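You operate a simulated robot arm through the tools that you are given. There is no shell and no other tool. Be economical: measure what you need, move in short steps, check, and stop when the job is done.

You are at the controls of a simulated robot arm. One attempt, no reset.

## Task
Switch the store fan switch on. Then press the boost button to switch it on. Then put two of the sample cups from the top of the long bench in the basket fifty-nine. Then count the blue boxes on the top of the long bench, then put as many of the teal bottles from the top of the long bench on the left half of the narrow table. Then shut the dryer drawer. Then take the orange clover tin and put it on the top of the long bench. Keep to this order. Set down upright: teal bottle.

The check looks at the end state, three seconds after you hand in, the way a careful person would. Anything else that was tipped, shoved, dropped, spilled or broken makes it a failure.

## Robot
A 7-joint arm with a vacuum gripper on a trunk, on a base that drives. Base frame: it is fixed to the floor where the robot stands at the start and does not move with it; the origin is under the middle of the robot, x ahead of it, y to its left, z up. Readings come in m, rad, newtons and seconds.
Its first joint turns from -2.601 to 2.601 rad. Places, roughly: basket fifty-nine [1.5, -0.75, 0.75]; blue box [-2, -1.5, 0.75]; boost button [0, 1.1, 1.4]; dryer drawer [-1.1, -1.7, 0.3]; left half of the narrow table [-3.3, -0.6, 0.8]; orange clover tin [1.75, -4, 0.75]; sample cup (6x6x5 cm) [-1.3, -1.6, 0.8]; store fan switch [1, 0, 1.4]; teal bottle [-1.25, -1.25, 0.75]; top of the long bench [-1.4, -1.6, 0.8]. Payload 1.06 kg.
Tool frame: the origin (TCP) lies in the middle of the cups' lips, and z points out of the cups. The gripper has 1 cup of 0.024 m across, covering 0.024 by 0.024 m (tool x, y); the bellows give 0.008 m. With the vacuum on, a cup seals on a smooth face that it is pressed against (1 to 4 N); it does not hold porous or soft things. The pull reaches 23 N.
Orientation is that of the tool frame in the base frame, as a unit quaternion [x, y, z, w]. With the cups facing straight down, the tool's x points along the base's -x, its y along +y and its z along -z.

## Interface
- The arm moves only by the tool move_arm. Its argument "moves" is a list of rows, each a list of 7 numbers: the shift along the tool's x, y, z in units of 30 mm (1.0 is 30 mm), then the turn, a rotation vector about the tool's x, y, z in units of 8 degrees (1.0 is 8 degrees), then the vacuum: 1 switches it on, 0 off. In form: [[tx, ty, tz, rx, ry, rz, vac], ...]. A call has 1 to 20 rows; each row shifts and turns the commanded pose from where the row before left it, along the tool's axes as they then stand. A call with a number of a shift or a turn outside -1 to 1 is refused whole. Each row takes 0.2 s and may step no farther than 0.05 m and 0.15 rad from the row before; otherwise, or with a gripper value out of range, the whole call is refused. Where a pose cannot be reached the arm comes as near as it can. A force on the tool above 40 N (or 10 N above the force at the start of the call, whichever is more), or a blocked arm, ends the call early, and 0.2 s more pass. The pull builds up within a second once a cup has sealed. Time passes only in rows, and 0.2 s behind the last, so rows that do not move give it time. The reply holds the time, the measured pose of the TCP, the force on the tool along the base axes and the pull of the vacuum, in the units named above and with some noise, with the torque about the TCP (base axes, N m) and any sound that the robot's microphone picked up.
- Cameras (640 x 400 px; columns grow to the right, rows downward): "scene" is now at [0.0258, 0.2172, 1.62]; the picture's right is [0.55, -0.84, 0.00], its down [-0.52, -0.34, -0.79] and it looks along [0.66, 0.43, -0.62] (base axes); focal length 214 px, centre (320, 200). "wrist" rides on the gripper at [0.078, 0.019, -0.096] in the tool frame; the picture's right is [-0.24, 0.97, 0.00], its down [-0.71, -0.17, -0.69] and it looks along [-0.67, -0.16, 0.73] (tool axes); focal length 243 px, centre (320, 200). There is no depth. A picture from a camera that has moved, and an enlarged one, comes with that camera's place and axes in the base frame and with its lens.
- snapshot(camera): a new picture of that camera. It takes no simulated time.
- raise_lower(by): slides the trunk up (or, below 0, down) by that many m; the arm and the scene camera ride with it, the base frame stays. It gives what a move gives, with no picture.
- base_move(legs): drives the robot by 1 to 6 legs, each [ahead, turn to the left] in m and rad, along the robot's own axes; the way and the turn of a leg run together, so that a leg with both is an arc; at most 1.5 m and 3.142 rad a leg. The arm and the cameras ride along, it lands a little off, and it stops where it bumps. It gives what a move gives.
- turn_head(pan, tilt): turns the head with the scene camera to pan (to the left, within 2.705 rad either way) and tilt (down, from -0.506 to 1.204), counted from straight ahead of the robot. It gives what a move gives.
- enlarge(camera, box): a new picture of the part [left, top, right, bottom] of that camera's present view, enlarged. It takes no simulated time.
- hand_in(): hands the job in; it is judged then, once.

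Work in short steps. Places have to be worked out from the pictures, the camera data and where the tool is seen: move nearer, look again, correct. Check each grasp and each placing, and mend what went wrong. You have 217 turns and 210 pictures in all, those below and enlarged ones among them. Switch the vacuum off and draw the arm clear of the work before you hand the job in, unless the task says otherwise.

The tools are called after "Call:" as name(argument=value, ...) on one line, values as JSON. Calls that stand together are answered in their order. move_arm: Moves the arm, as the interface text tells. Its arguments: {"type":"object","properties":{"moves":{"type":"array"}},"required":["moves"]} The other tools are called the same way: raise_lower (by) slides the trunk up or down; base_move (legs) drives the base; turn_head (pan, tilt) turns the head that bears the scene camera; snapshot (camera) takes a picture; enlarge (camera, box) takes an enlarged picture of a part of a camera's view; hand_in () hands the job in.

At the start:

```text
time: 0.0
ee_pos: [0.667, 0.0597, 0.9988]
orientation: [0.001, 1.0, 0.0, 0.001]
wrist_force: [-0.1, 0.3, 0.8]
wrist_torque: [0.02, -0.02, 0.02]
pull: 0.1
trunk travel left (down, up): [-0.675, 0.035]
robot x, y, heading: [-0.0045, -0.0003, 0.001]
head pan, tilt: [0.578, 0.665]
```

scene: 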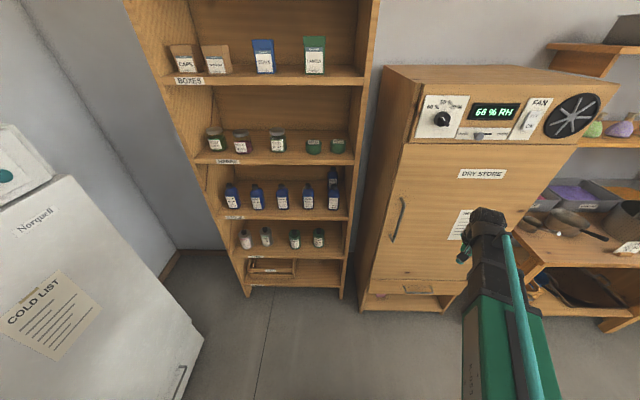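
wrist: 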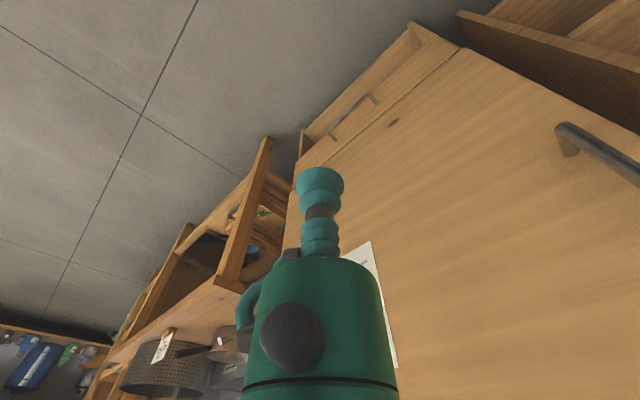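

The fan panel is on the dry store ahead. I'll enlarge the panel to see the switch.

Call:
enlarge(camera="scene", box=[400, 70, 620, 170])

Call:
turn_head(pan=0.0, tilt=0.3)

Call:
snapshot(camera="scene")

```text
2.91 times, centred on (510, 120) of scene
camera zoom: at [0.0258, 0.2172, 1.62], right [0.55, -0.84, 0.0], down [-0.52, -0.34, -0.79], along [0.66, 0.43, -0.62], focal length 624 px, centre (-233, 433)
```

zoom: 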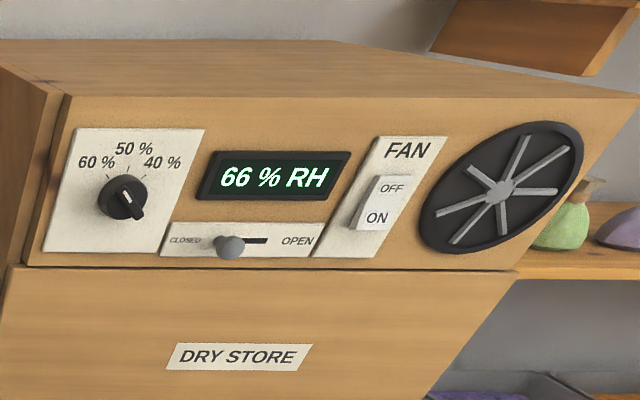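

```text
time: 1.0
ee_pos: [0.6668, 0.0599, 1.0]
orientation: [0.0, 1.0, 0.0, 0.0]
wrist_force: [1.2, -0.2, 0.4]
wrist_torque: [0.0, -0.02, 0.01]
pull: 0.0
trunk travel left (down, up): [-0.675, 0.035]
robot x, y, heading: [-0.0014, -0.0011, 0.001]
head pan, tilt: [0.0, 0.3]
```

```text
206 pictures are left
camera scene: at [0.0469, 0.1702, 1.6531], right [0.0, -1.0, 0.0], down [-0.3, 0.0, -0.96], along [0.96, 0.0, -0.3], focal length 214 px, centre (320, 200)
```

scene: 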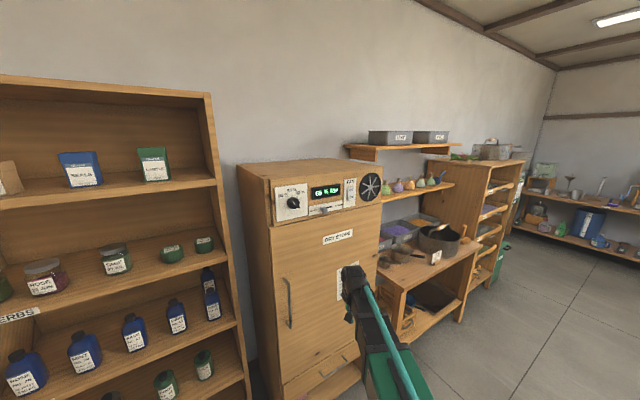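

The switch is a rocker in the off state (ON to be pressed at its lower half). I'll enlarge for the panel's geometry.

Call:
enlarge(camera="scene", box=[260, 150, 400, 237])

Call:
raise_lower(by=-0.3)

Call:
enlarge(camera="scene", box=[260, 80, 400, 167])

```text
4.57 times, centred on (330, 194) of scene
camera zoom: at [0.0469, 0.1702, 1.6531], right [0.0, -1.0, 0.0], down [-0.3, 0.0, -0.96], along [0.96, 0.0, -0.3], focal length 980 px, centre (274, 230)
```

zoom: 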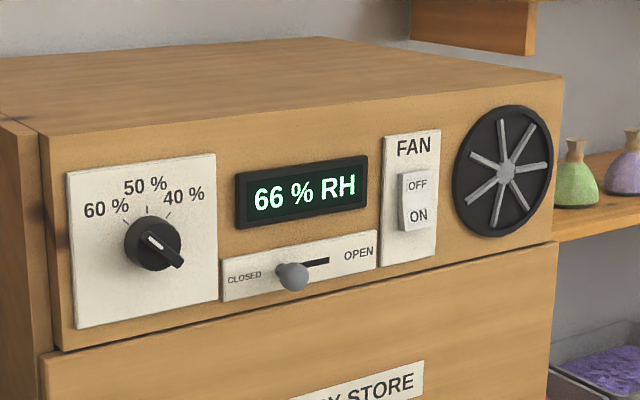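

```text
time: 4.0
ee_pos: [0.6669, 0.0617, 0.6995]
orientation: [-0.001, 1.0, 0.001, 0.0]
wrist_force: [0.3, 0.4, 0.4]
wrist_torque: [-0.01, -0.02, -0.02]
pull: 0.1
trunk travel left (down, up): [-0.375, 0.335]
robot x, y, heading: [-0.0002, -0.0015, -0.001]
head pan, tilt: [0.0, 0.3]
```

```text
4.57 times, centred on (330, 124) of scene
camera zoom: at [0.0469, 0.1701, 1.3532], right [0.0, -1.0, 0.0], down [-0.3, 0.0, -0.96], along [0.96, 0.0, -0.3], focal length 980 px, centre (274, 550)
```

zoom: 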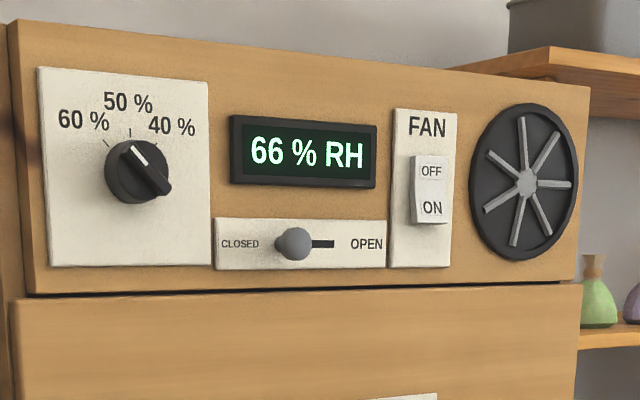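

Triangulating from the two heights: the ON half is at about (0.957, 0.031, 1.386), with the panel's inward direction at yaw ≈0.57 rad. I'll raise the trunk, then tilt the tool to horizontal while lifting.

Call:
raise_lower(by=0.33)

Call:
move_arm(moves=[[0, 0, -1, 0, -1, 0, 0], [-0.14, 0, -0.99, 0, -1, 0, 0], [-0.28, 0, -0.96, 0, -1, 0, 0], [-0.41, 0, -0.91, 0, -1, 0, 0], [-0.53, 0, -0.85, 0, -1, 0, 0], [-0.64, 0, -0.77, 0, -1, 0, 0], [-0.74, 0, -0.67, 0, -1, 0, 0], [-0.83, 0, -0.56, 0, -1, 0, 0], [-0.9, 0, -0.44, 0, -1, 0, 0], [-0.95, 0, -0.31, 0, -1, 0, 0], [-0.98, 0, -0.17, 0, -1, 0, 0], [0, 0, 0, 0, -0.25, 0, 0]])

```text
time: 7.2
ee_pos: [0.6661, 0.0611, 1.0303]
orientation: [0.0, 1.0, 0.0, 0.001]
wrist_force: [-1.0, 0.3, 1.1]
wrist_torque: [-0.01, 0.02, 0.01]
pull: 0.1
trunk travel left (down, up): [-0.705, 0.005]
robot x, y, heading: [0.0008, 0.0052, -0.004]
head pan, tilt: [0.0, 0.3]
```

```text
time: 9.8
ee_pos: [0.6992, 0.0647, 1.372]
orientation: [0.0, 0.706, 0.0, 0.708]
wrist_force: [0.4, -0.1, -0.4]
wrist_torque: [0.02, -0.02, 0.0]
pull: 0.1
out of reach, approached as far as the arm can: row 7, 8, 9, 10, 12
trunk travel left (down, up): [-0.705, 0.005]
robot x, y, heading: [-0.0017, 0.0006, -0.002]
head pan, tilt: [0.0, 0.3]
```

The tool is horizontal but close in; I'll move it forward and right, then yaw left to face the panel.

Call:
move_arm(moves=[[0, -1, 0.8, 0, 0, 0, 0], [0, -1, 0.8, -1, 0, 0, 0], [0, -1, 0.8, -1, 0, 0, 0], [0, -0.8, 0.8, -1, 0, 0, 0], [0, 0, 0, -1, 0, 0, 0], [0, 0, 0, -0.08, 0, 0, 0], [0, 0, 0, 0, 0, 0, 0]])

Call:
snapshot(camera="wrist")

Call:
snapshot(camera="scene")

```text
time: 11.4
ee_pos: [0.8045, -0.0385, 1.3713]
orientation: [-0.198, 0.679, 0.198, 0.679]
wrist_force: [0.1, 0.8, 1.4]
wrist_torque: [-0.02, 0.02, 0.03]
pull: 0.1
trunk travel left (down, up): [-0.705, 0.005]
robot x, y, heading: [0.0014, 0.0006, 0.002]
head pan, tilt: [0.0, 0.3]
```

```text
203 pictures are left
camera wrist: at [0.7143, -0.0726, 1.2921], right [-0.52, 0.82, 0.24], down [-0.48, -0.51, 0.71], along [0.7, 0.26, 0.67], focal length 243 px, centre (320, 200)
```

wrist: 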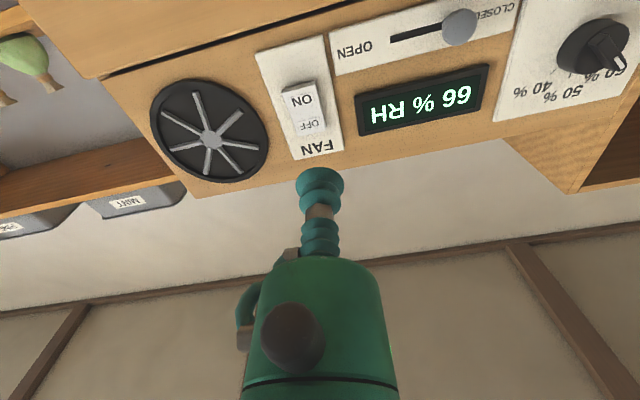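

```text
202 pictures are left
camera scene: at [0.047, 0.17, 1.6832], right [0.0, -1.0, 0.0], down [-0.3, 0.0, -0.96], along [0.96, 0.0, -0.3], focal length 214 px, centre (320, 200)
```

scene: 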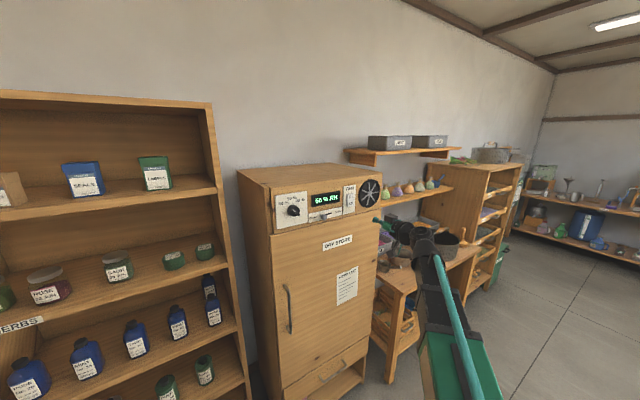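

The wrist view confirms ON at ≈(0.957, 0.032, 1.385). I'll shift laterally and approach to ~2 cm.

Call:
move_arm(moves=[[-0.3, -0.75, 0, 0, 0, 0, 0], [0, 0, 1, 0, 0, 0, 0], [0, 0, 1, 0, 0, 0, 0], [0, 0, 1, 0, 0, 0, 0], [0, 0, 1, 0, 0, 0, 0], [0, 0, 0.8, 0, 0, 0, 0], [0, 0, 0, 0, 0, 0, 0]])

Call:
snapshot(camera="wrist")

```text
time: 13.0
ee_pos: [0.94, 0.0203, 1.3807]
orientation: [-0.199, 0.679, 0.199, 0.678]
wrist_force: [0.3, 0.0, 1.2]
wrist_torque: [0.0, -0.01, -0.05]
pull: 0.0
trunk travel left (down, up): [-0.705, 0.005]
robot x, y, heading: [-0.0002, -0.0006, -0.001]
head pan, tilt: [0.0, 0.3]
```

```text
201 pictures are left
camera wrist: at [0.848, -0.0136, 1.3016], right [-0.52, 0.82, 0.24], down [-0.48, -0.51, 0.71], along [0.7, 0.26, 0.67], focal length 243 px, centre (320, 200)
```

wrist: 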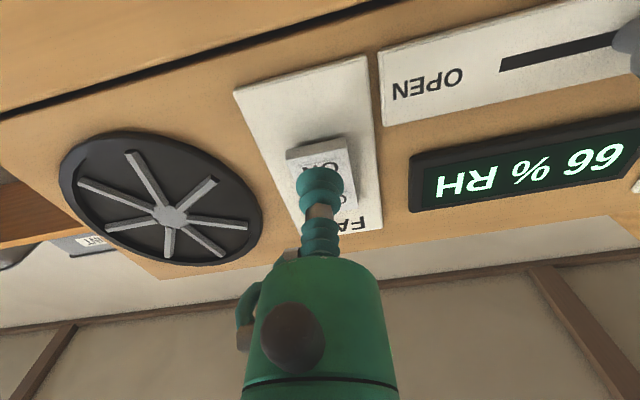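

The cup is about 2 cm in front of ON; I press in with small steps.

Call:
move_arm(moves=[[0, 0, 0.25, 0, 0, 0, 0], [0, 0, 0.25, 0, 0, 0, 0], [0, 0, 0.2, 0, 0, 0, 0], [0, 0, 0.2, 0, 0, 0, 0], [0, 0, 0, 0, 0, 0, 0]])

Call:
snapshot(camera="wrist")

```text
time: 14.2
ee_pos: [0.9604, 0.0354, 1.3791]
orientation: [-0.199, 0.679, 0.199, 0.679]
wrist_force: [-2.2, -1.6, -0.3]
wrist_torque: [-0.03, -0.01, 0.0]
pull: 0.0
trunk travel left (down, up): [-0.705, 0.005]
robot x, y, heading: [0.0007, 0.0004, 0.006]
head pan, tilt: [0.0, 0.3]
heard: click
```

```text
200 pictures are left
camera wrist: at [0.8706, 0.0005, 1.301], right [-0.52, 0.82, 0.23], down [-0.48, -0.51, 0.71], along [0.7, 0.26, 0.67], focal length 243 px, centre (320, 200)
```

wrist: 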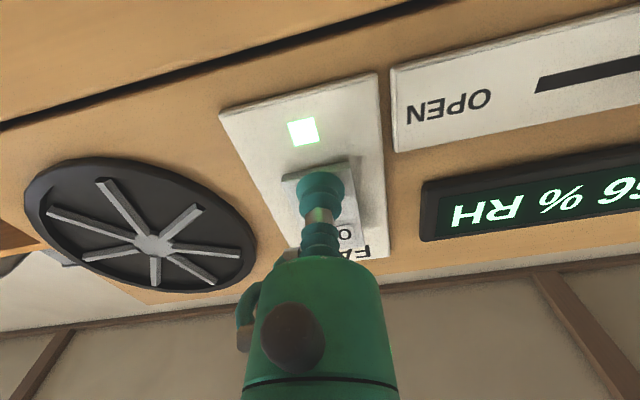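

Clicked, and the light below the switch came on. I back off 18 cm and look at the cold unit with the boost button.

Call:
move_arm(moves=[[0, 0, -0.5, 0, 0, 0, 0], [0, 0, -1, 0, 0, 0, 0], [0, 0, -1, 0, 0, 0, 0], [0, 0, -1, 0, 0, 0, 0], [0, 0, -1, 0, 0, 0, 0], [0, 0, -1, 0, 0, 0, 0], [0, 0, 0, 0, 0, 0, 0]])

Call:
snapshot(camera="wrist")

Call:
turn_head(pan=1.57, tilt=0.35)

Call:
snapshot(camera="scene")

```text
time: 15.8
ee_pos: [0.8211, -0.0531, 1.3796]
orientation: [-0.2, 0.678, 0.199, 0.679]
wrist_force: [0.0, 0.9, 0.3]
wrist_torque: [-0.01, 0.01, -0.04]
pull: 0.0
trunk travel left (down, up): [-0.705, 0.005]
robot x, y, heading: [-0.0012, -0.0018, 0.003]
head pan, tilt: [0.0, 0.3]
```

```text
199 pictures are left
camera wrist: at [0.7314, -0.0884, 1.3009], right [-0.52, 0.82, 0.24], down [-0.48, -0.51, 0.71], along [0.7, 0.26, 0.67], focal length 243 px, centre (320, 200)
```

wrist: 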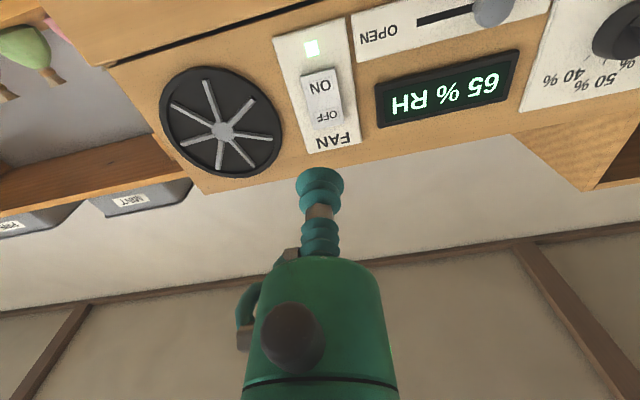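

```text
time: 17.5
ee_pos: [0.8219, -0.0527, 1.379]
orientation: [-0.199, 0.679, 0.199, 0.678]
wrist_force: [0.2, -0.6, -0.5]
wrist_torque: [0.01, 0.0, -0.01]
pull: 0.0
trunk travel left (down, up): [-0.705, 0.005]
robot x, y, heading: [-0.0008, 0.0012, 0.003]
head pan, tilt: [1.571, 0.351]
```

```text
198 pictures are left
camera scene: at [-0.0464, 0.2632, 1.6784], right [1.0, 0.0, 0.0], down [0.0, -0.34, -0.94], along [0.0, 0.94, -0.34], focal length 214 px, centre (320, 200)
```

scene: 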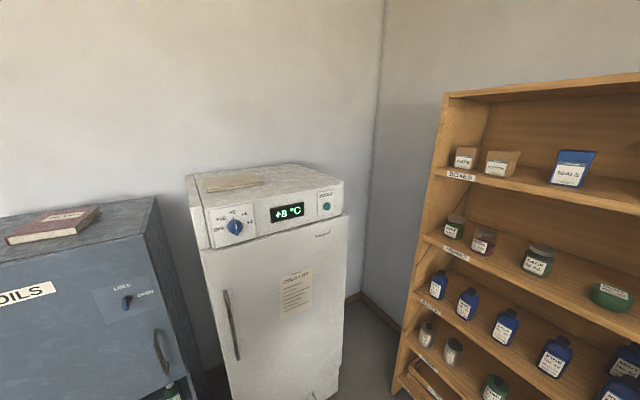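

The boost button is top-right on the cold unit. I enlarge, then lower the trunk for a second view to triangulate.

Call:
enlarge(camera="scene", box=[190, 160, 350, 260])

Call:
raise_lower(by=-0.3)

Call:
enlarge(camera="scene", box=[190, 90, 350, 190])

```text
4.00 times, centred on (270, 210) of scene
camera zoom: at [-0.0464, 0.2632, 1.6784], right [1.0, 0.0, 0.0], down [0.0, -0.34, -0.94], along [0.0, 0.94, -0.34], focal length 858 px, centre (520, 160)
```

zoom: 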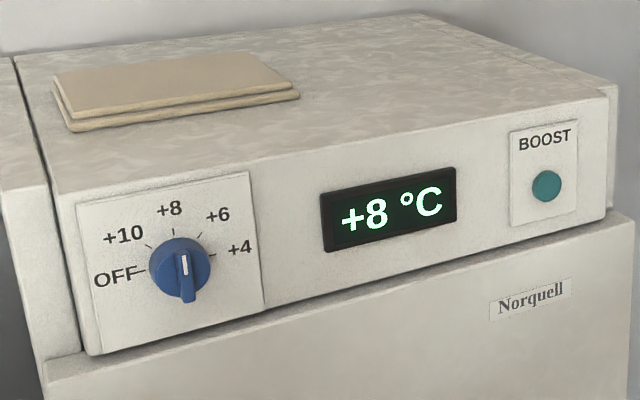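

```text
time: 20.5
ee_pos: [0.8212, -0.0535, 1.0799]
orientation: [-0.198, 0.679, 0.198, 0.679]
wrist_force: [-0.5, 1.2, 0.3]
wrist_torque: [-0.01, -0.02, -0.01]
pull: 0.1
trunk travel left (down, up): [-0.405, 0.305]
robot x, y, heading: [-0.0001, 0.0014, -0.003]
head pan, tilt: [1.571, 0.351]
```

```text
4.00 times, centred on (270, 140) of scene
camera zoom: at [-0.0464, 0.2631, 1.3785], right [1.0, 0.0, 0.0], down [0.0, -0.34, -0.94], along [0.0, 0.94, -0.34], focal length 858 px, centre (520, 440)
```

zoom: 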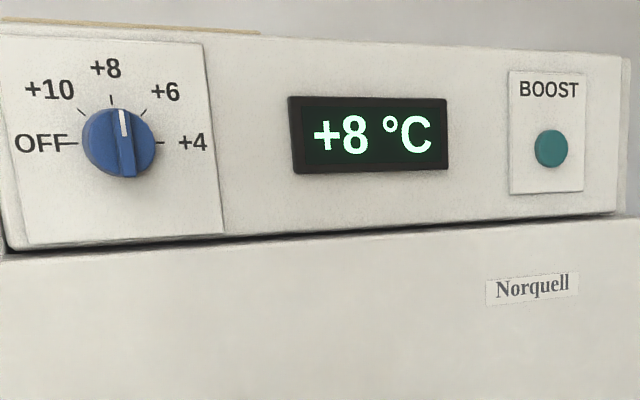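

Boost button at ≈(-0.019, 1.062, 1.359), inward yaw ≈2.14. That mirrors the fan's geometry, so I retract a bit, turn the base left 90° and go 0.1 m ahead, then raise.

Call:
move_arm(moves=[[0, 0, -1, 0, 0, 0, 0], [0, 0, -1, 0, 0, 0, 0], [0, 0, -1, 0, 0, 0, 0], [0, 0, 0, 0, 0, 0, 0]])

Call:
base_move(legs=[[0, 1.57], [0.1, 0]])

Call:
raise_lower(by=0.3)

Call:
turn_head(pan=0, tilt=0.4)

Call:
snapshot(camera="scene")

Call:
snapshot(camera="wrist")

```text
time: 21.5
ee_pos: [0.745, -0.1039, 1.0794]
orientation: [-0.199, 0.679, 0.199, 0.678]
wrist_force: [0.1, 0.2, 0.1]
wrist_torque: [-0.02, -0.02, 0.01]
pull: 0.1
trunk travel left (down, up): [-0.405, 0.305]
robot x, y, heading: [-0.0014, 0.0006, 0.003]
head pan, tilt: [1.571, 0.351]
```

```text
time: 26.4
ee_pos: [0.1046, 0.8476, 1.0795]
orientation: [0.62, -0.34, -0.62, -0.34]
wrist_force: [0.3, 0.5, -0.1]
wrist_torque: [-0.03, 0.01, -0.01]
pull: 0.1
trunk travel left (down, up): [-0.405, 0.305]
robot x, y, heading: [-0.0022, 0.1014, 1.569]
head pan, tilt: [1.571, 0.351]
```

```text
time: 29.4
ee_pos: [0.104, 0.8474, 1.38]
orientation: [-0.62, 0.34, 0.62, 0.34]
wrist_force: [0.1, -1.0, 0.1]
wrist_torque: [-0.02, 0.02, 0.01]
pull: 0.0
trunk travel left (down, up): [-0.705, 0.005]
robot x, y, heading: [0.0018, 0.0967, 1.567]
head pan, tilt: [1.571, 0.351]
```

```text
time: 31.1
ee_pos: [0.1027, 0.8476, 1.3805]
orientation: [-0.619, 0.34, 0.62, 0.34]
wrist_force: [-0.5, 1.5, -0.8]
wrist_torque: [-0.03, -0.03, -0.02]
pull: 0.0
trunk travel left (down, up): [-0.705, 0.005]
robot x, y, heading: [-0.0035, 0.1032, 1.564]
head pan, tilt: [0.0, 0.4]
```

```text
195 pictures are left
camera scene: at [-0.1712, 0.1493, 1.6739], right [1.0, 0.0, 0.0], down [0.0, -0.39, -0.92], along [0.0, 0.92, -0.39], focal length 214 px, centre (320, 200)
```

scene: 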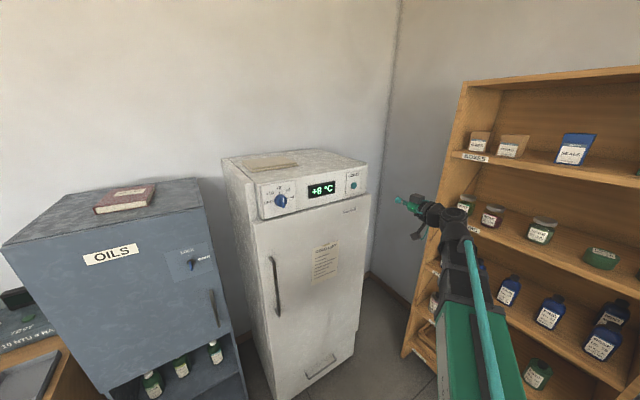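

```text
194 pictures are left
camera wrist: at [0.1401, 0.7578, 1.3009], right [-0.82, -0.52, 0.24], down [0.51, -0.49, 0.71], along [-0.26, 0.7, 0.67], focal length 243 px, centre (320, 200)
```

wrist: 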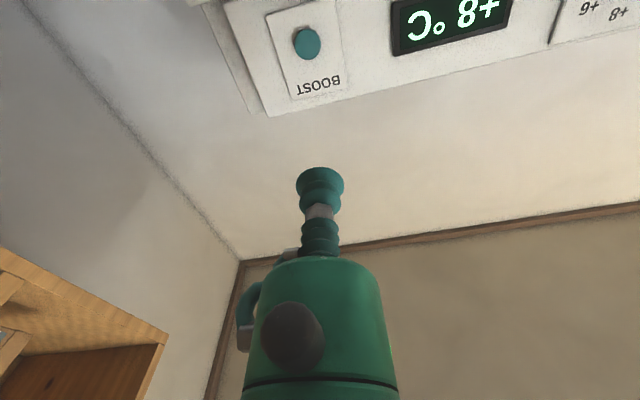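

The wrist view agrees on the button's place. I align and approach to ~2.5 cm.

Call:
move_arm(moves=[[0.72, -0.4, 0, 0, 0, 0, 0], [0, 0, 1, 0, 0, 0, 0], [0, 0, 1, 0, 0, 0, 0], [0, 0, 1, 0, 0, 0, 0], [0, 0, 1, 0, 0, 0, 0], [0, 0, 1, 0, 0, 0, 0], [0, 0, 1, 0, 0, 0, 0], [0, 0, 1, 0, 0, 0, 0], [0, 0, 0.4, 0, 0, 0, 0], [0, 0, 0, 0, 0, 0, 0]])

Call:
snapshot(camera="wrist")

```text
time: 33.3
ee_pos: [-0.0055, 1.0407, 1.3581]
orientation: [-0.62, 0.339, 0.621, 0.339]
wrist_force: [1.1, -0.2, 0.1]
wrist_torque: [-0.01, 0.03, 0.01]
pull: 0.1
trunk travel left (down, up): [-0.705, 0.005]
robot x, y, heading: [-0.0011, 0.1003, 1.571]
head pan, tilt: [0.0, 0.4]
```

```text
193 pictures are left
camera wrist: at [0.0311, 0.951, 1.2792], right [-0.82, -0.52, 0.24], down [0.51, -0.49, 0.71], along [-0.26, 0.7, 0.67], focal length 243 px, centre (320, 200)
```

wrist: 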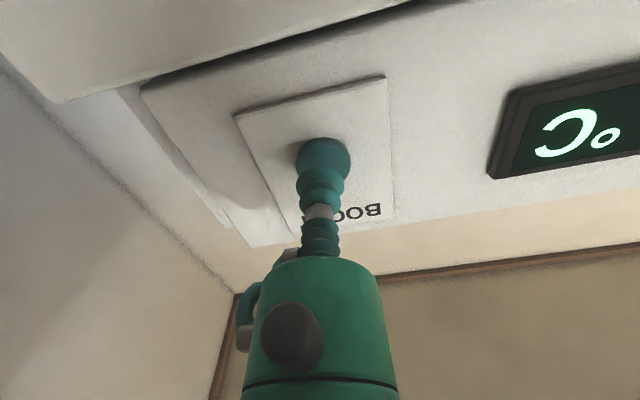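

Lined up with the button; I press in small steps.

Call:
move_arm(moves=[[0, 0, 0.25, 0, 0, 0, 0], [0, 0, 0.25, 0, 0, 0, 0], [0, 0, 0.2, 0, 0, 0, 0], [0, 0, 0.2, 0, 0, 0, 0], [0, 0, 0, 0, 0, 0, 0]])

Call:
snapshot(camera="wrist")

```text
time: 34.5
ee_pos: [-0.0193, 1.0629, 1.358]
orientation: [0.62, -0.34, -0.62, -0.339]
wrist_force: [2.1, -4.4, -0.2]
wrist_torque: [-0.01, -0.01, -0.04]
pull: 0.2
trunk travel left (down, up): [-0.705, 0.005]
robot x, y, heading: [0.0015, 0.1015, 1.569]
head pan, tilt: [0.0, 0.4]
heard: click
```

```text
192 pictures are left
camera wrist: at [0.0168, 0.9736, 1.2795], right [-0.82, -0.52, 0.23], down [0.51, -0.49, 0.71], along [-0.26, 0.7, 0.67], focal length 243 px, centre (320, 200)
```

wrist: 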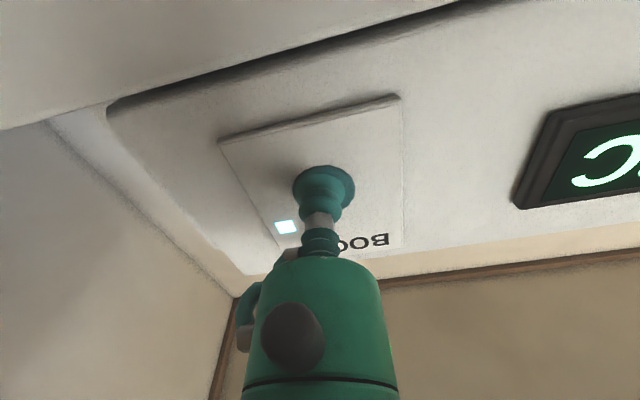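

Boost is lit. I back off, then turn the base away, toward the bench.

Call:
move_arm(moves=[[0, 0, -0.5, 0, 0, 0, 0], [0, 0, -1, 0, 0, 0, 0], [0, 0, -1, 0, 0, 0, 0], [0, 0, -1, 0, 0, 0, 0], [0, 0, -1, 0, 0, 0, 0], [0, 0, -1, 0, 0, 0, 0], [0, 0, -1, 0, 0, 0, 0], [0, 0, -1, 0, 0, 0, 0], [0, 0, 0, 0, 0, 0, 0]])

Call:
snapshot(camera="wrist")

Call:
base_move(legs=[[-0.1, 0]])

Call:
turn_head(pan=2.3, tilt=0.4)

Call:
snapshot(camera="scene")

Call:
turn_head(pan=-2.5, tilt=0.4)

Call:
snapshot(camera="scene")

```text
time: 36.5
ee_pos: [0.1007, 0.874, 1.3586]
orientation: [0.62, -0.34, -0.62, -0.34]
wrist_force: [0.2, -0.9, 0.0]
wrist_torque: [-0.01, -0.02, 0.01]
pull: 0.0
trunk travel left (down, up): [-0.705, 0.005]
robot x, y, heading: [0.0003, 0.1035, 1.568]
head pan, tilt: [0.0, 0.4]
```

```text
191 pictures are left
camera wrist: at [0.1376, 0.7847, 1.2798], right [-0.82, -0.52, 0.24], down [0.51, -0.49, 0.71], along [-0.26, 0.7, 0.67], focal length 243 px, centre (320, 200)
```

wrist: 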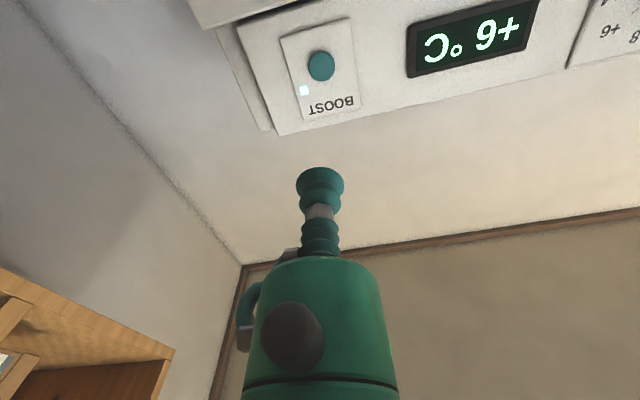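

```text
time: 37.6
ee_pos: [0.1013, 0.7711, 1.359]
orientation: [-0.62, 0.339, 0.62, 0.34]
wrist_force: [0.1, -0.5, 0.3]
wrist_torque: [0.04, -0.02, -0.05]
pull: 0.0
trunk travel left (down, up): [-0.705, 0.005]
robot x, y, heading: [0.0012, -0.0009, 1.569]
head pan, tilt: [0.0, 0.4]
```

```text
time: 39.8
ee_pos: [0.1002, 0.7735, 1.3589]
orientation: [0.62, -0.339, -0.62, -0.34]
wrist_force: [0.2, -0.9, 0.1]
wrist_torque: [-0.01, 0.01, 0.0]
pull: 0.1
trunk travel left (down, up): [-0.705, 0.005]
robot x, y, heading: [0.0021, 0.0013, 1.572]
head pan, tilt: [2.3, 0.4]
```

```text
190 pictures are left
camera scene: at [-0.2406, -0.1058, 1.6739], right [-0.67, 0.75, 0.0], down [0.29, 0.26, -0.92], along [-0.69, -0.61, -0.39], focal length 214 px, centre (320, 200)
```

scene: 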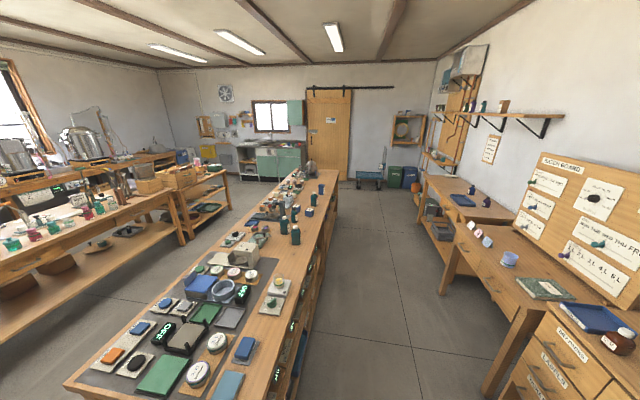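

```text
time: 43.6
ee_pos: [0.1008, 0.774, 1.3585]
orientation: [-0.62, 0.34, 0.62, 0.34]
wrist_force: [-0.1, 0.0, 0.4]
wrist_torque: [0.0, 0.0, 0.02]
pull: 0.0
trunk travel left (down, up): [-0.705, 0.005]
robot x, y, heading: [-0.002, -0.002, 1.569]
head pan, tilt: [-2.499, 0.4]
```

```text
189 pictures are left
camera scene: at [-0.116, -0.1184, 1.6739], right [-0.8, -0.6, 0.0], down [-0.23, 0.31, -0.92], along [0.55, -0.74, -0.39], focal length 214 px, centre (320, 200)
```

scene: 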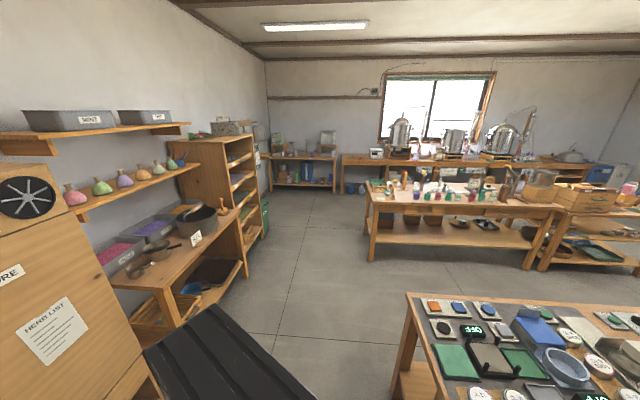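

Both switches done. The long bench is the island behind me; I look at it closely.

Call:
turn_head(pan=2.4, tilt=0.6)

Call:
enlarge(camera="scene", box=[160, 60, 360, 185])

Call:
enlarge(camera="scene", box=[40, 150, 440, 400])

```text
time: 47.5
ee_pos: [0.0999, 0.7736, 1.3592]
orientation: [-0.62, 0.341, 0.62, 0.34]
wrist_force: [0.0, 0.2, -0.4]
wrist_torque: [-0.02, -0.02, 0.02]
pull: 0.2
trunk travel left (down, up): [-0.705, 0.005]
robot x, y, heading: [0.0031, 0.0012, 1.567]
head pan, tilt: [2.4, 0.6]
```

```text
3.20 times, centred on (260, 122) of scene
camera zoom: at [-0.2313, -0.1093, 1.6557], right [-0.74, 0.68, 0.0], down [0.38, 0.42, -0.83], along [-0.56, -0.61, -0.56], focal length 686 px, centre (512, 448)
```

zoom: 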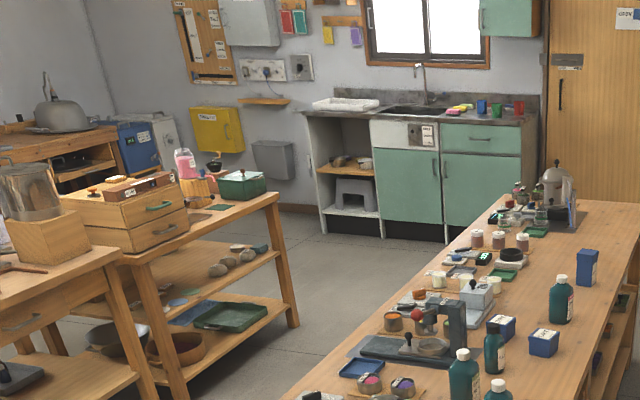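

```text
1.60 times, centred on (240, 275) of scene
camera zoom: at [-0.2313, -0.1093, 1.6557], right [-0.74, 0.68, 0.0], down [0.38, 0.42, -0.83], along [-0.56, -0.61, -0.56], focal length 343 px, centre (448, 80)
```

zoom: 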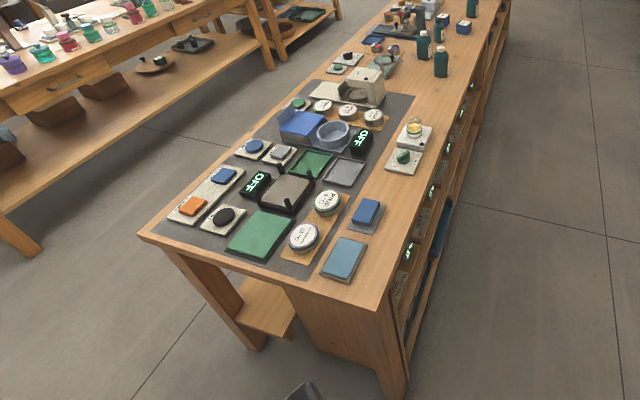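

I return the arm to a tool-down travelling pose.

Call:
move_arm(moves=[[0, 0.5, 0, 1, 0, 0, 0], [0, 0.5, 0, 1, 0, 0, 0], [0, 0.5, 0, 1, 0, 0, 0], [0, 0.5, 0, 1, 0, 0, 0], [0, 0, 0, 0.08, 0.25, 0, 0], [0.98, 0, 0.0, 0, 1, 0, 0], [0.95, 0, 0.1, 0, 1, 0, 0], [0.9, 0, 0.2, 0, 1, 0, 0], [0.83, 0, 0.3, 0, 1, 0, 0], [0.74, 0, 0.67, 0, 1, 0, 0], [0.64, 0, 0.77, 0, 1, 0, 0], [0.53, 0, 0.85, 0, 1, 0, 0], [0.41, 0, 0.91, 0, 1, 0, 0], [0.28, 0, 0.96, 0, 1, 0, 0], [0.14, 0, 0.99, 0, 1, 0, 0], [0, 0, 1, 0, 1, 0, 0], [0, 0, 0, 0, 0, 0, 0]])

```text
time: 51.0
ee_pos: [0.0457, 0.7728, 1.0384]
orientation: [-0.706, 0.708, -0.001, 0.0]
wrist_force: [-0.3, -0.5, 0.0]
wrist_torque: [0.02, -0.01, 0.0]
pull: 0.1
trunk travel left (down, up): [-0.705, 0.005]
robot x, y, heading: [-0.0007, 0.0007, 1.571]
head pan, tilt: [2.4, 0.6]
```

Retract the arm and drive into the aisle along the bench's right side, checking on the way.

Call:
move_arm(moves=[[1, 0, 0, 0, 0, 0, 0], [1, 0, 0, 0, 0, 0, 0], [1, 0, 0, 0, 0, 0, 0], [1, 0, 0, 0, 0, 0, 0], [1, 0, 0, 0, 0, 0, 0], [1, 0, 0, 0, 0, 0, 0], [0, 0, 0, 0, 0, 0, 0]])

Call:
base_move(legs=[[0, 1.396], [0.65, 0], [0, 0.734], [0.6, 0]])

Call:
turn_head(pan=0.5, tilt=0.6)

Call:
snapshot(camera="scene")

```text
time: 52.6
ee_pos: [0.0451, 0.5926, 1.0393]
orientation: [-0.706, 0.708, 0.0, 0.0]
wrist_force: [-0.3, -0.4, -0.4]
wrist_torque: [0.01, -0.02, -0.03]
pull: 0.0
trunk travel left (down, up): [-0.705, 0.005]
robot x, y, heading: [-0.0035, 0.002, 1.57]
head pan, tilt: [2.4, 0.6]
```

```text
time: 64.6
ee_pos: [-1.6757, -0.4685, 1.0384]
orientation: [0.962, 0.272, -0.001, -0.001]
wrist_force: [-0.5, 0.3, -0.4]
wrist_torque: [0.01, 0.02, 0.03]
pull: 0.1
trunk travel left (down, up): [-0.705, 0.005]
robot x, y, heading: [-1.1473, -0.1969, -2.593]
head pan, tilt: [2.4, 0.6]
```

```text
time: 66.5
ee_pos: [-1.6738, -0.4685, 1.0402]
orientation: [0.962, 0.271, 0.0, 0.0]
wrist_force: [0.1, 0.2, 0.5]
wrist_torque: [0.01, 0.02, 0.04]
pull: 0.0
trunk travel left (down, up): [-0.705, 0.005]
robot x, y, heading: [-1.1495, -0.197, -2.593]
head pan, tilt: [0.499, 0.6]
```

```text
186 pictures are left
camera scene: at [-1.0653, -0.3942, 1.6557], right [-0.87, 0.5, 0.0], down [0.28, 0.49, -0.83], along [-0.41, -0.72, -0.56], focal length 214 px, centre (320, 200)
```

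scene: 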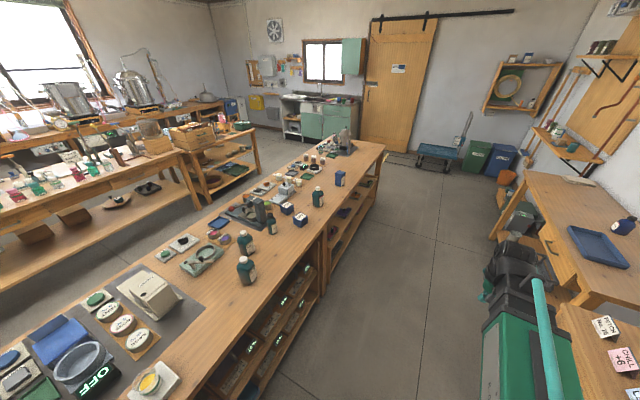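

The aisle is clear. I drive 0.7 m on and turn to face the bench.

Call:
base_move(legs=[[0.7, 0], [0, 1.57]])

Call:
turn_head(pan=0.0, tilt=0.6)

Call:
snapshot(camera="scene")

```text
time: 74.2
ee_pos: [-1.4765, -1.0898, 1.0404]
orientation: [0.489, 0.872, -0.001, 0.0]
wrist_force: [0.3, 1.1, 0.4]
wrist_torque: [0.03, 0.02, -0.03]
pull: 0.0
trunk travel left (down, up): [-0.705, 0.005]
robot x, y, heading: [-1.7511, -0.5666, -1.02]
head pan, tilt: [0.499, 0.6]
```

```text
time: 75.1
ee_pos: [-1.4767, -1.0908, 1.0387]
orientation: [0.488, 0.873, 0.0, 0.0]
wrist_force: [0.1, 0.6, -0.4]
wrist_torque: [0.03, 0.03, -0.01]
pull: 0.1
trunk travel left (down, up): [-0.705, 0.005]
robot x, y, heading: [-1.7496, -0.5616, -1.022]
head pan, tilt: [0.0, 0.6]
```

```text
185 pictures are left
camera scene: at [-1.5823, -0.5105, 1.6557], right [-0.85, -0.52, 0.0], down [-0.3, 0.48, -0.83], along [0.43, -0.7, -0.56], focal length 214 px, centre (320, 200)
```

scene: 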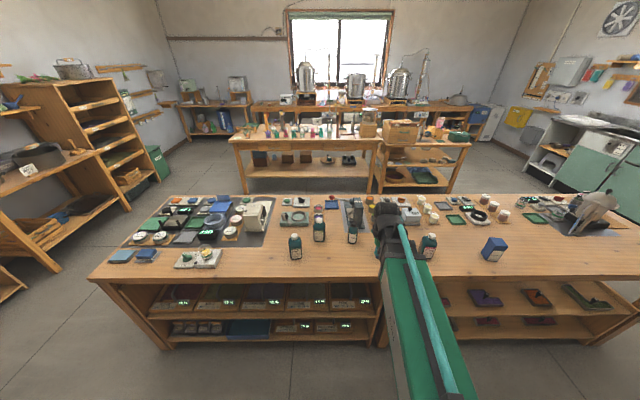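

I enlarge both parts of the bench to identify cups, boxes and bottles.

Call:
enlarge(camera="scene", box=[270, 180, 430, 280])

Call:
enlarge(camera="scene", box=[390, 180, 640, 336])

Call:
enlarge(camera="scene", box=[80, 180, 280, 305])

```text
4.00 times, centred on (350, 230) of scene
camera zoom: at [-1.5823, -0.5105, 1.6557], right [-0.85, -0.52, 0.0], down [-0.3, 0.48, -0.83], along [0.43, -0.7, -0.56], focal length 858 px, centre (200, 80)
```

zoom: 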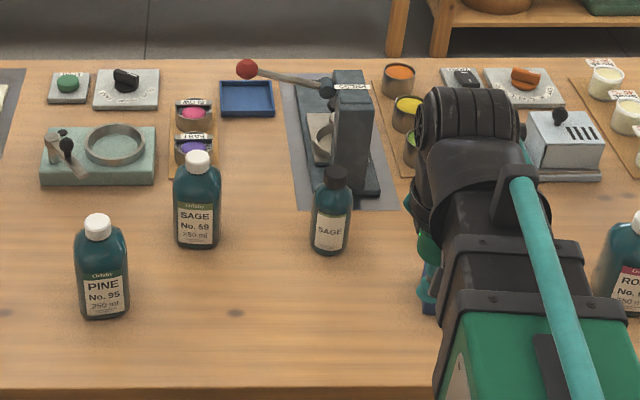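

```text
2.56 times, centred on (515, 258) of scene
camera zoom: at [-1.5823, -0.5105, 1.6557], right [-0.85, -0.52, 0.0], down [-0.3, 0.48, -0.83], along [0.43, -0.7, -0.56], focal length 549 px, centre (-179, 52)
```

zoom: 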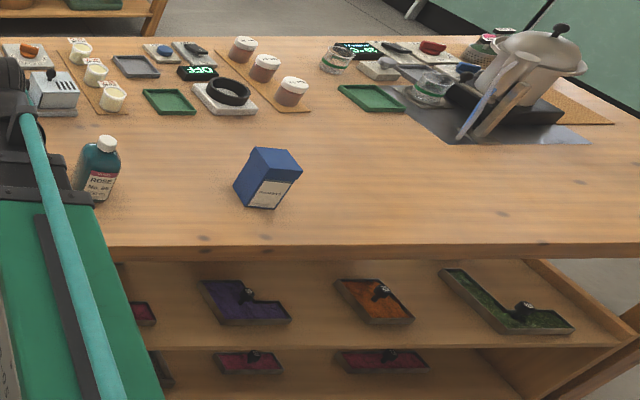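

```text
3.20 times, centred on (180, 242) of scene
camera zoom: at [-1.5823, -0.5105, 1.6557], right [-0.85, -0.52, 0.0], down [-0.3, 0.48, -0.83], along [0.43, -0.7, -0.56], focal length 686 px, centre (768, 64)
```

zoom: 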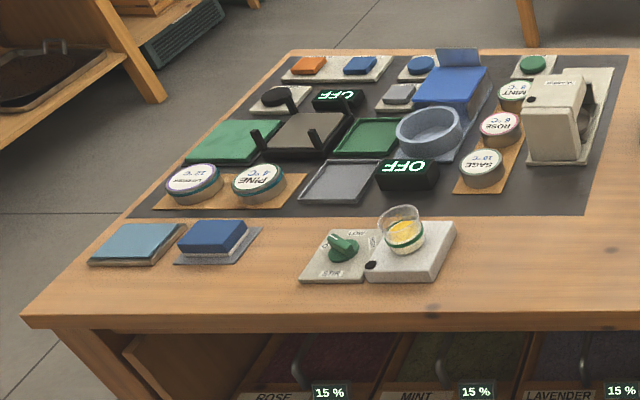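

I use the wrist camera for the part hidden behind the arm.

Call:
snapshot(camera="wrist")

```text
181 pictures are left
camera wrist: at [-1.5012, -1.0122, 1.1338], right [0.95, 0.31, 0.0], down [0.22, -0.69, 0.69], along [0.21, -0.65, -0.73], focal length 243 px, centre (320, 200)
```

wrist: 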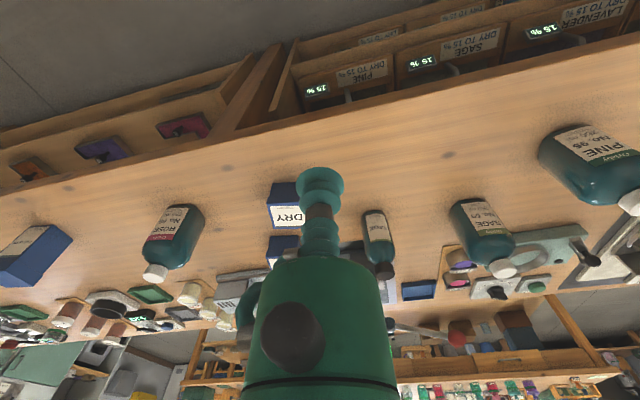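

Three blue boxes so far, two right under the tool. I shift the arm left to see past it.

Call:
move_arm(moves=[[0, 1, 0, 0, 0, 0, 0], [0, 1, 0, 0, 0, 0, 0], [0, 1, 0, 0, 0, 0, 0], [0, 1, 0, 0, 0, 0, 0], [0, 1, 0, 0, 0, 0, 0], [0, 1, 0, 0, 0, 0, 0], [0, 1, 0, 0, 0, 0, 0], [0, 0, 0, 0, 0, 0, 0]])

Call:
snapshot(camera="scene")

Call:
enlarge(camera="scene", box=[360, 180, 520, 280])

Call:
snapshot(camera="wrist")

```text
time: 76.9
ee_pos: [-1.2977, -0.9803, 1.0403]
orientation: [0.488, 0.873, 0.0, -0.001]
wrist_force: [-0.1, -1.1, 0.9]
wrist_torque: [0.04, -0.03, 0.01]
pull: 0.1
trunk travel left (down, up): [-0.705, 0.005]
robot x, y, heading: [-1.7474, -0.5643, -1.025]
head pan, tilt: [0.0, 0.6]
```

```text
180 pictures are left
camera scene: at [-1.5825, -0.5106, 1.6557], right [-0.85, -0.52, 0.0], down [-0.29, 0.48, -0.83], along [0.43, -0.7, -0.56], focal length 214 px, centre (320, 200)
```

scene: 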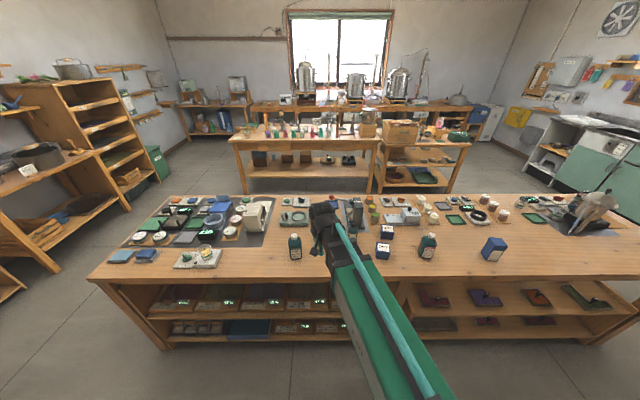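

```text
4.00 times, centred on (440, 230) of scene
camera zoom: at [-1.5825, -0.5106, 1.6557], right [-0.85, -0.52, 0.0], down [-0.29, 0.48, -0.83], along [0.43, -0.7, -0.56], focal length 858 px, centre (-160, 80)
```

zoom: 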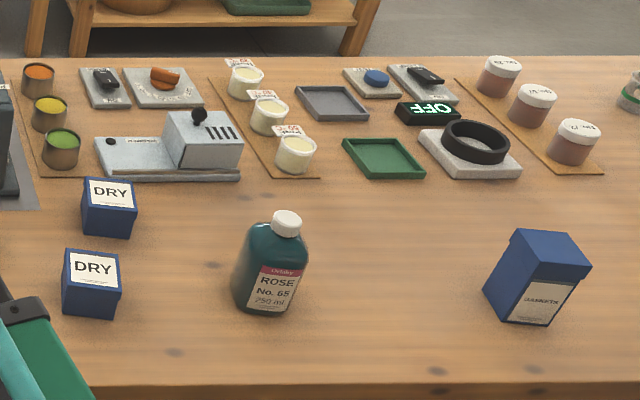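

```text
178 pictures are left
camera wrist: at [-1.3225, -0.9026, 1.1335], right [0.95, 0.31, 0.0], down [0.22, -0.69, 0.69], along [0.21, -0.65, -0.73], focal length 243 px, centre (320, 200)
```

wrist: 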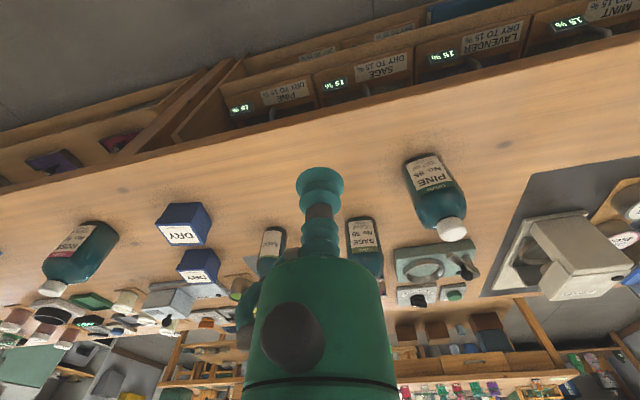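

Cups (orange, yellow, green, near (-1.28, -1.64)) are beyond reach from here. I lift the tool, drive 0.25 m closer and look again.

Call:
move_arm(moves=[[0, -1, -1, 0, 0, 0, 0], [0, -1, -1, 0, 0, 0, 0], [0, -1, -1, 0, 0, 0, 0], [0, -1, 0, 0, 0, 0, 0], [0, -1, 0, 0, 0, 0, 0], [0, 0, 0, 0, 0, 0, 0]])

Call:
base_move(legs=[[0.25, 0]])

Call:
snapshot(camera="wrist")

Call:
snapshot(camera="scene")

```text
time: 78.3
ee_pos: [-1.4258, -1.0608, 1.1296]
orientation: [0.489, 0.872, 0.0, 0.0]
wrist_force: [-0.2, -0.1, 0.1]
wrist_torque: [-0.04, 0.02, 0.01]
pull: 0.1
trunk travel left (down, up): [-0.705, 0.005]
robot x, y, heading: [-1.7494, -0.5671, -1.022]
head pan, tilt: [0.0, 0.6]
```

```text
time: 80.1
ee_pos: [-1.2936, -1.2738, 1.1293]
orientation: [0.488, 0.873, 0.0, 0.0]
wrist_force: [0.1, 0.1, 0.3]
wrist_torque: [-0.01, 0.0, 0.01]
pull: 0.0
trunk travel left (down, up): [-0.705, 0.005]
robot x, y, heading: [-1.618, -0.7779, -1.02]
head pan, tilt: [0.0, 0.6]
```

```text
177 pictures are left
camera wrist: at [-1.3173, -1.1968, 1.2238], right [0.95, 0.31, 0.0], down [0.23, -0.69, 0.68], along [0.21, -0.65, -0.73], focal length 243 px, centre (320, 200)
```

wrist: 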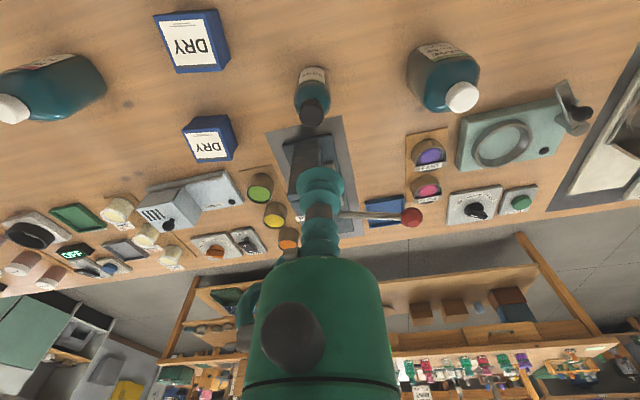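

```text
176 pictures are left
camera scene: at [-1.4502, -0.7258, 1.6556], right [-0.85, -0.52, 0.0], down [-0.3, 0.48, -0.82], along [0.43, -0.7, -0.57], focal length 214 px, centre (320, 200)
```

scene: 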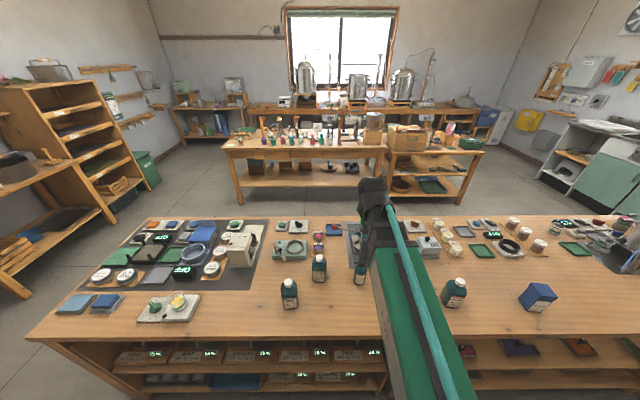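

Wrist view shows the three cups clearly. Enlarge.

Call:
enlarge(camera="wrist", box=[220, 150, 320, 260])

Call:
enlarge(camera="wrist", box=[390, 120, 490, 220])

Call:
enlarge(camera="wrist", box=[0, 190, 200, 310])

```text
3.64 times, centred on (270, 205) of wrist
camera zoom: at [-1.3173, -1.1968, 1.2238], right [0.95, 0.31, 0.0], down [0.23, -0.69, 0.68], along [0.21, -0.65, -0.73], focal length 882 px, centre (502, 182)
```

zoom: 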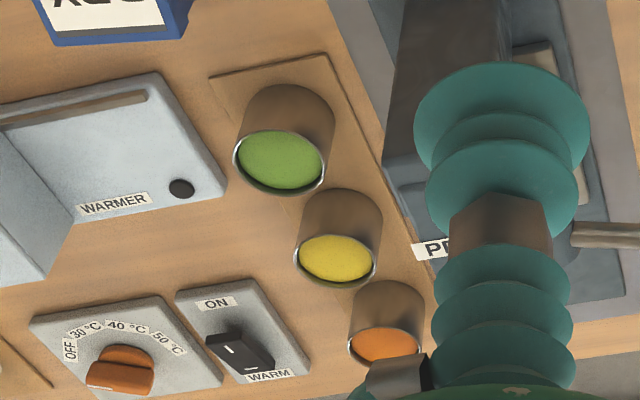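

```text
4.00 times, centred on (440, 170) of wrist
camera zoom: at [-1.3173, -1.1968, 1.2238], right [0.95, 0.31, 0.0], down [0.23, -0.69, 0.68], along [0.21, -0.65, -0.73], focal length 970 px, centre (-160, 320)
```

zoom: 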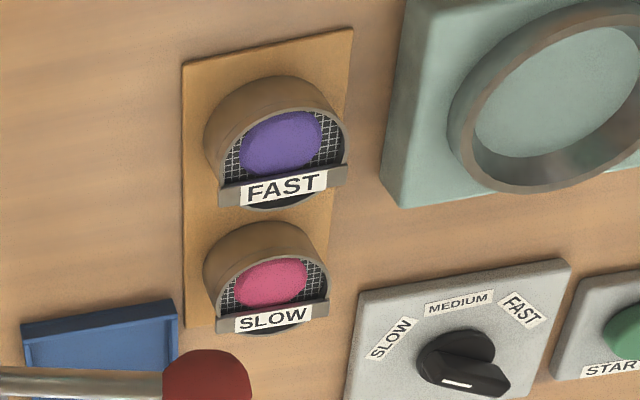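

```text
3.20 times, centred on (100, 250) of wrist
camera zoom: at [-1.3173, -1.1968, 1.2238], right [0.95, 0.31, 0.0], down [0.23, -0.69, 0.68], along [0.21, -0.65, -0.73], focal length 776 px, centre (1024, 40)
```

zoom: 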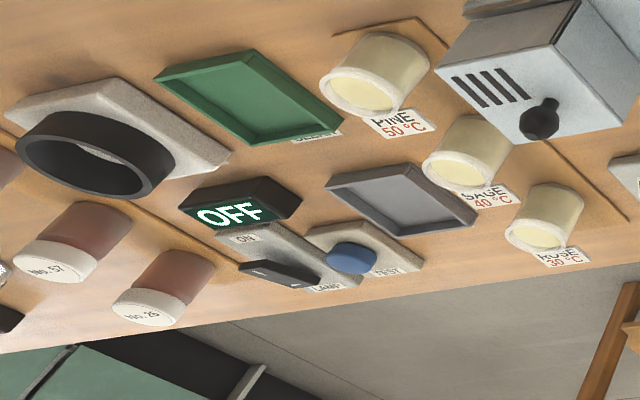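

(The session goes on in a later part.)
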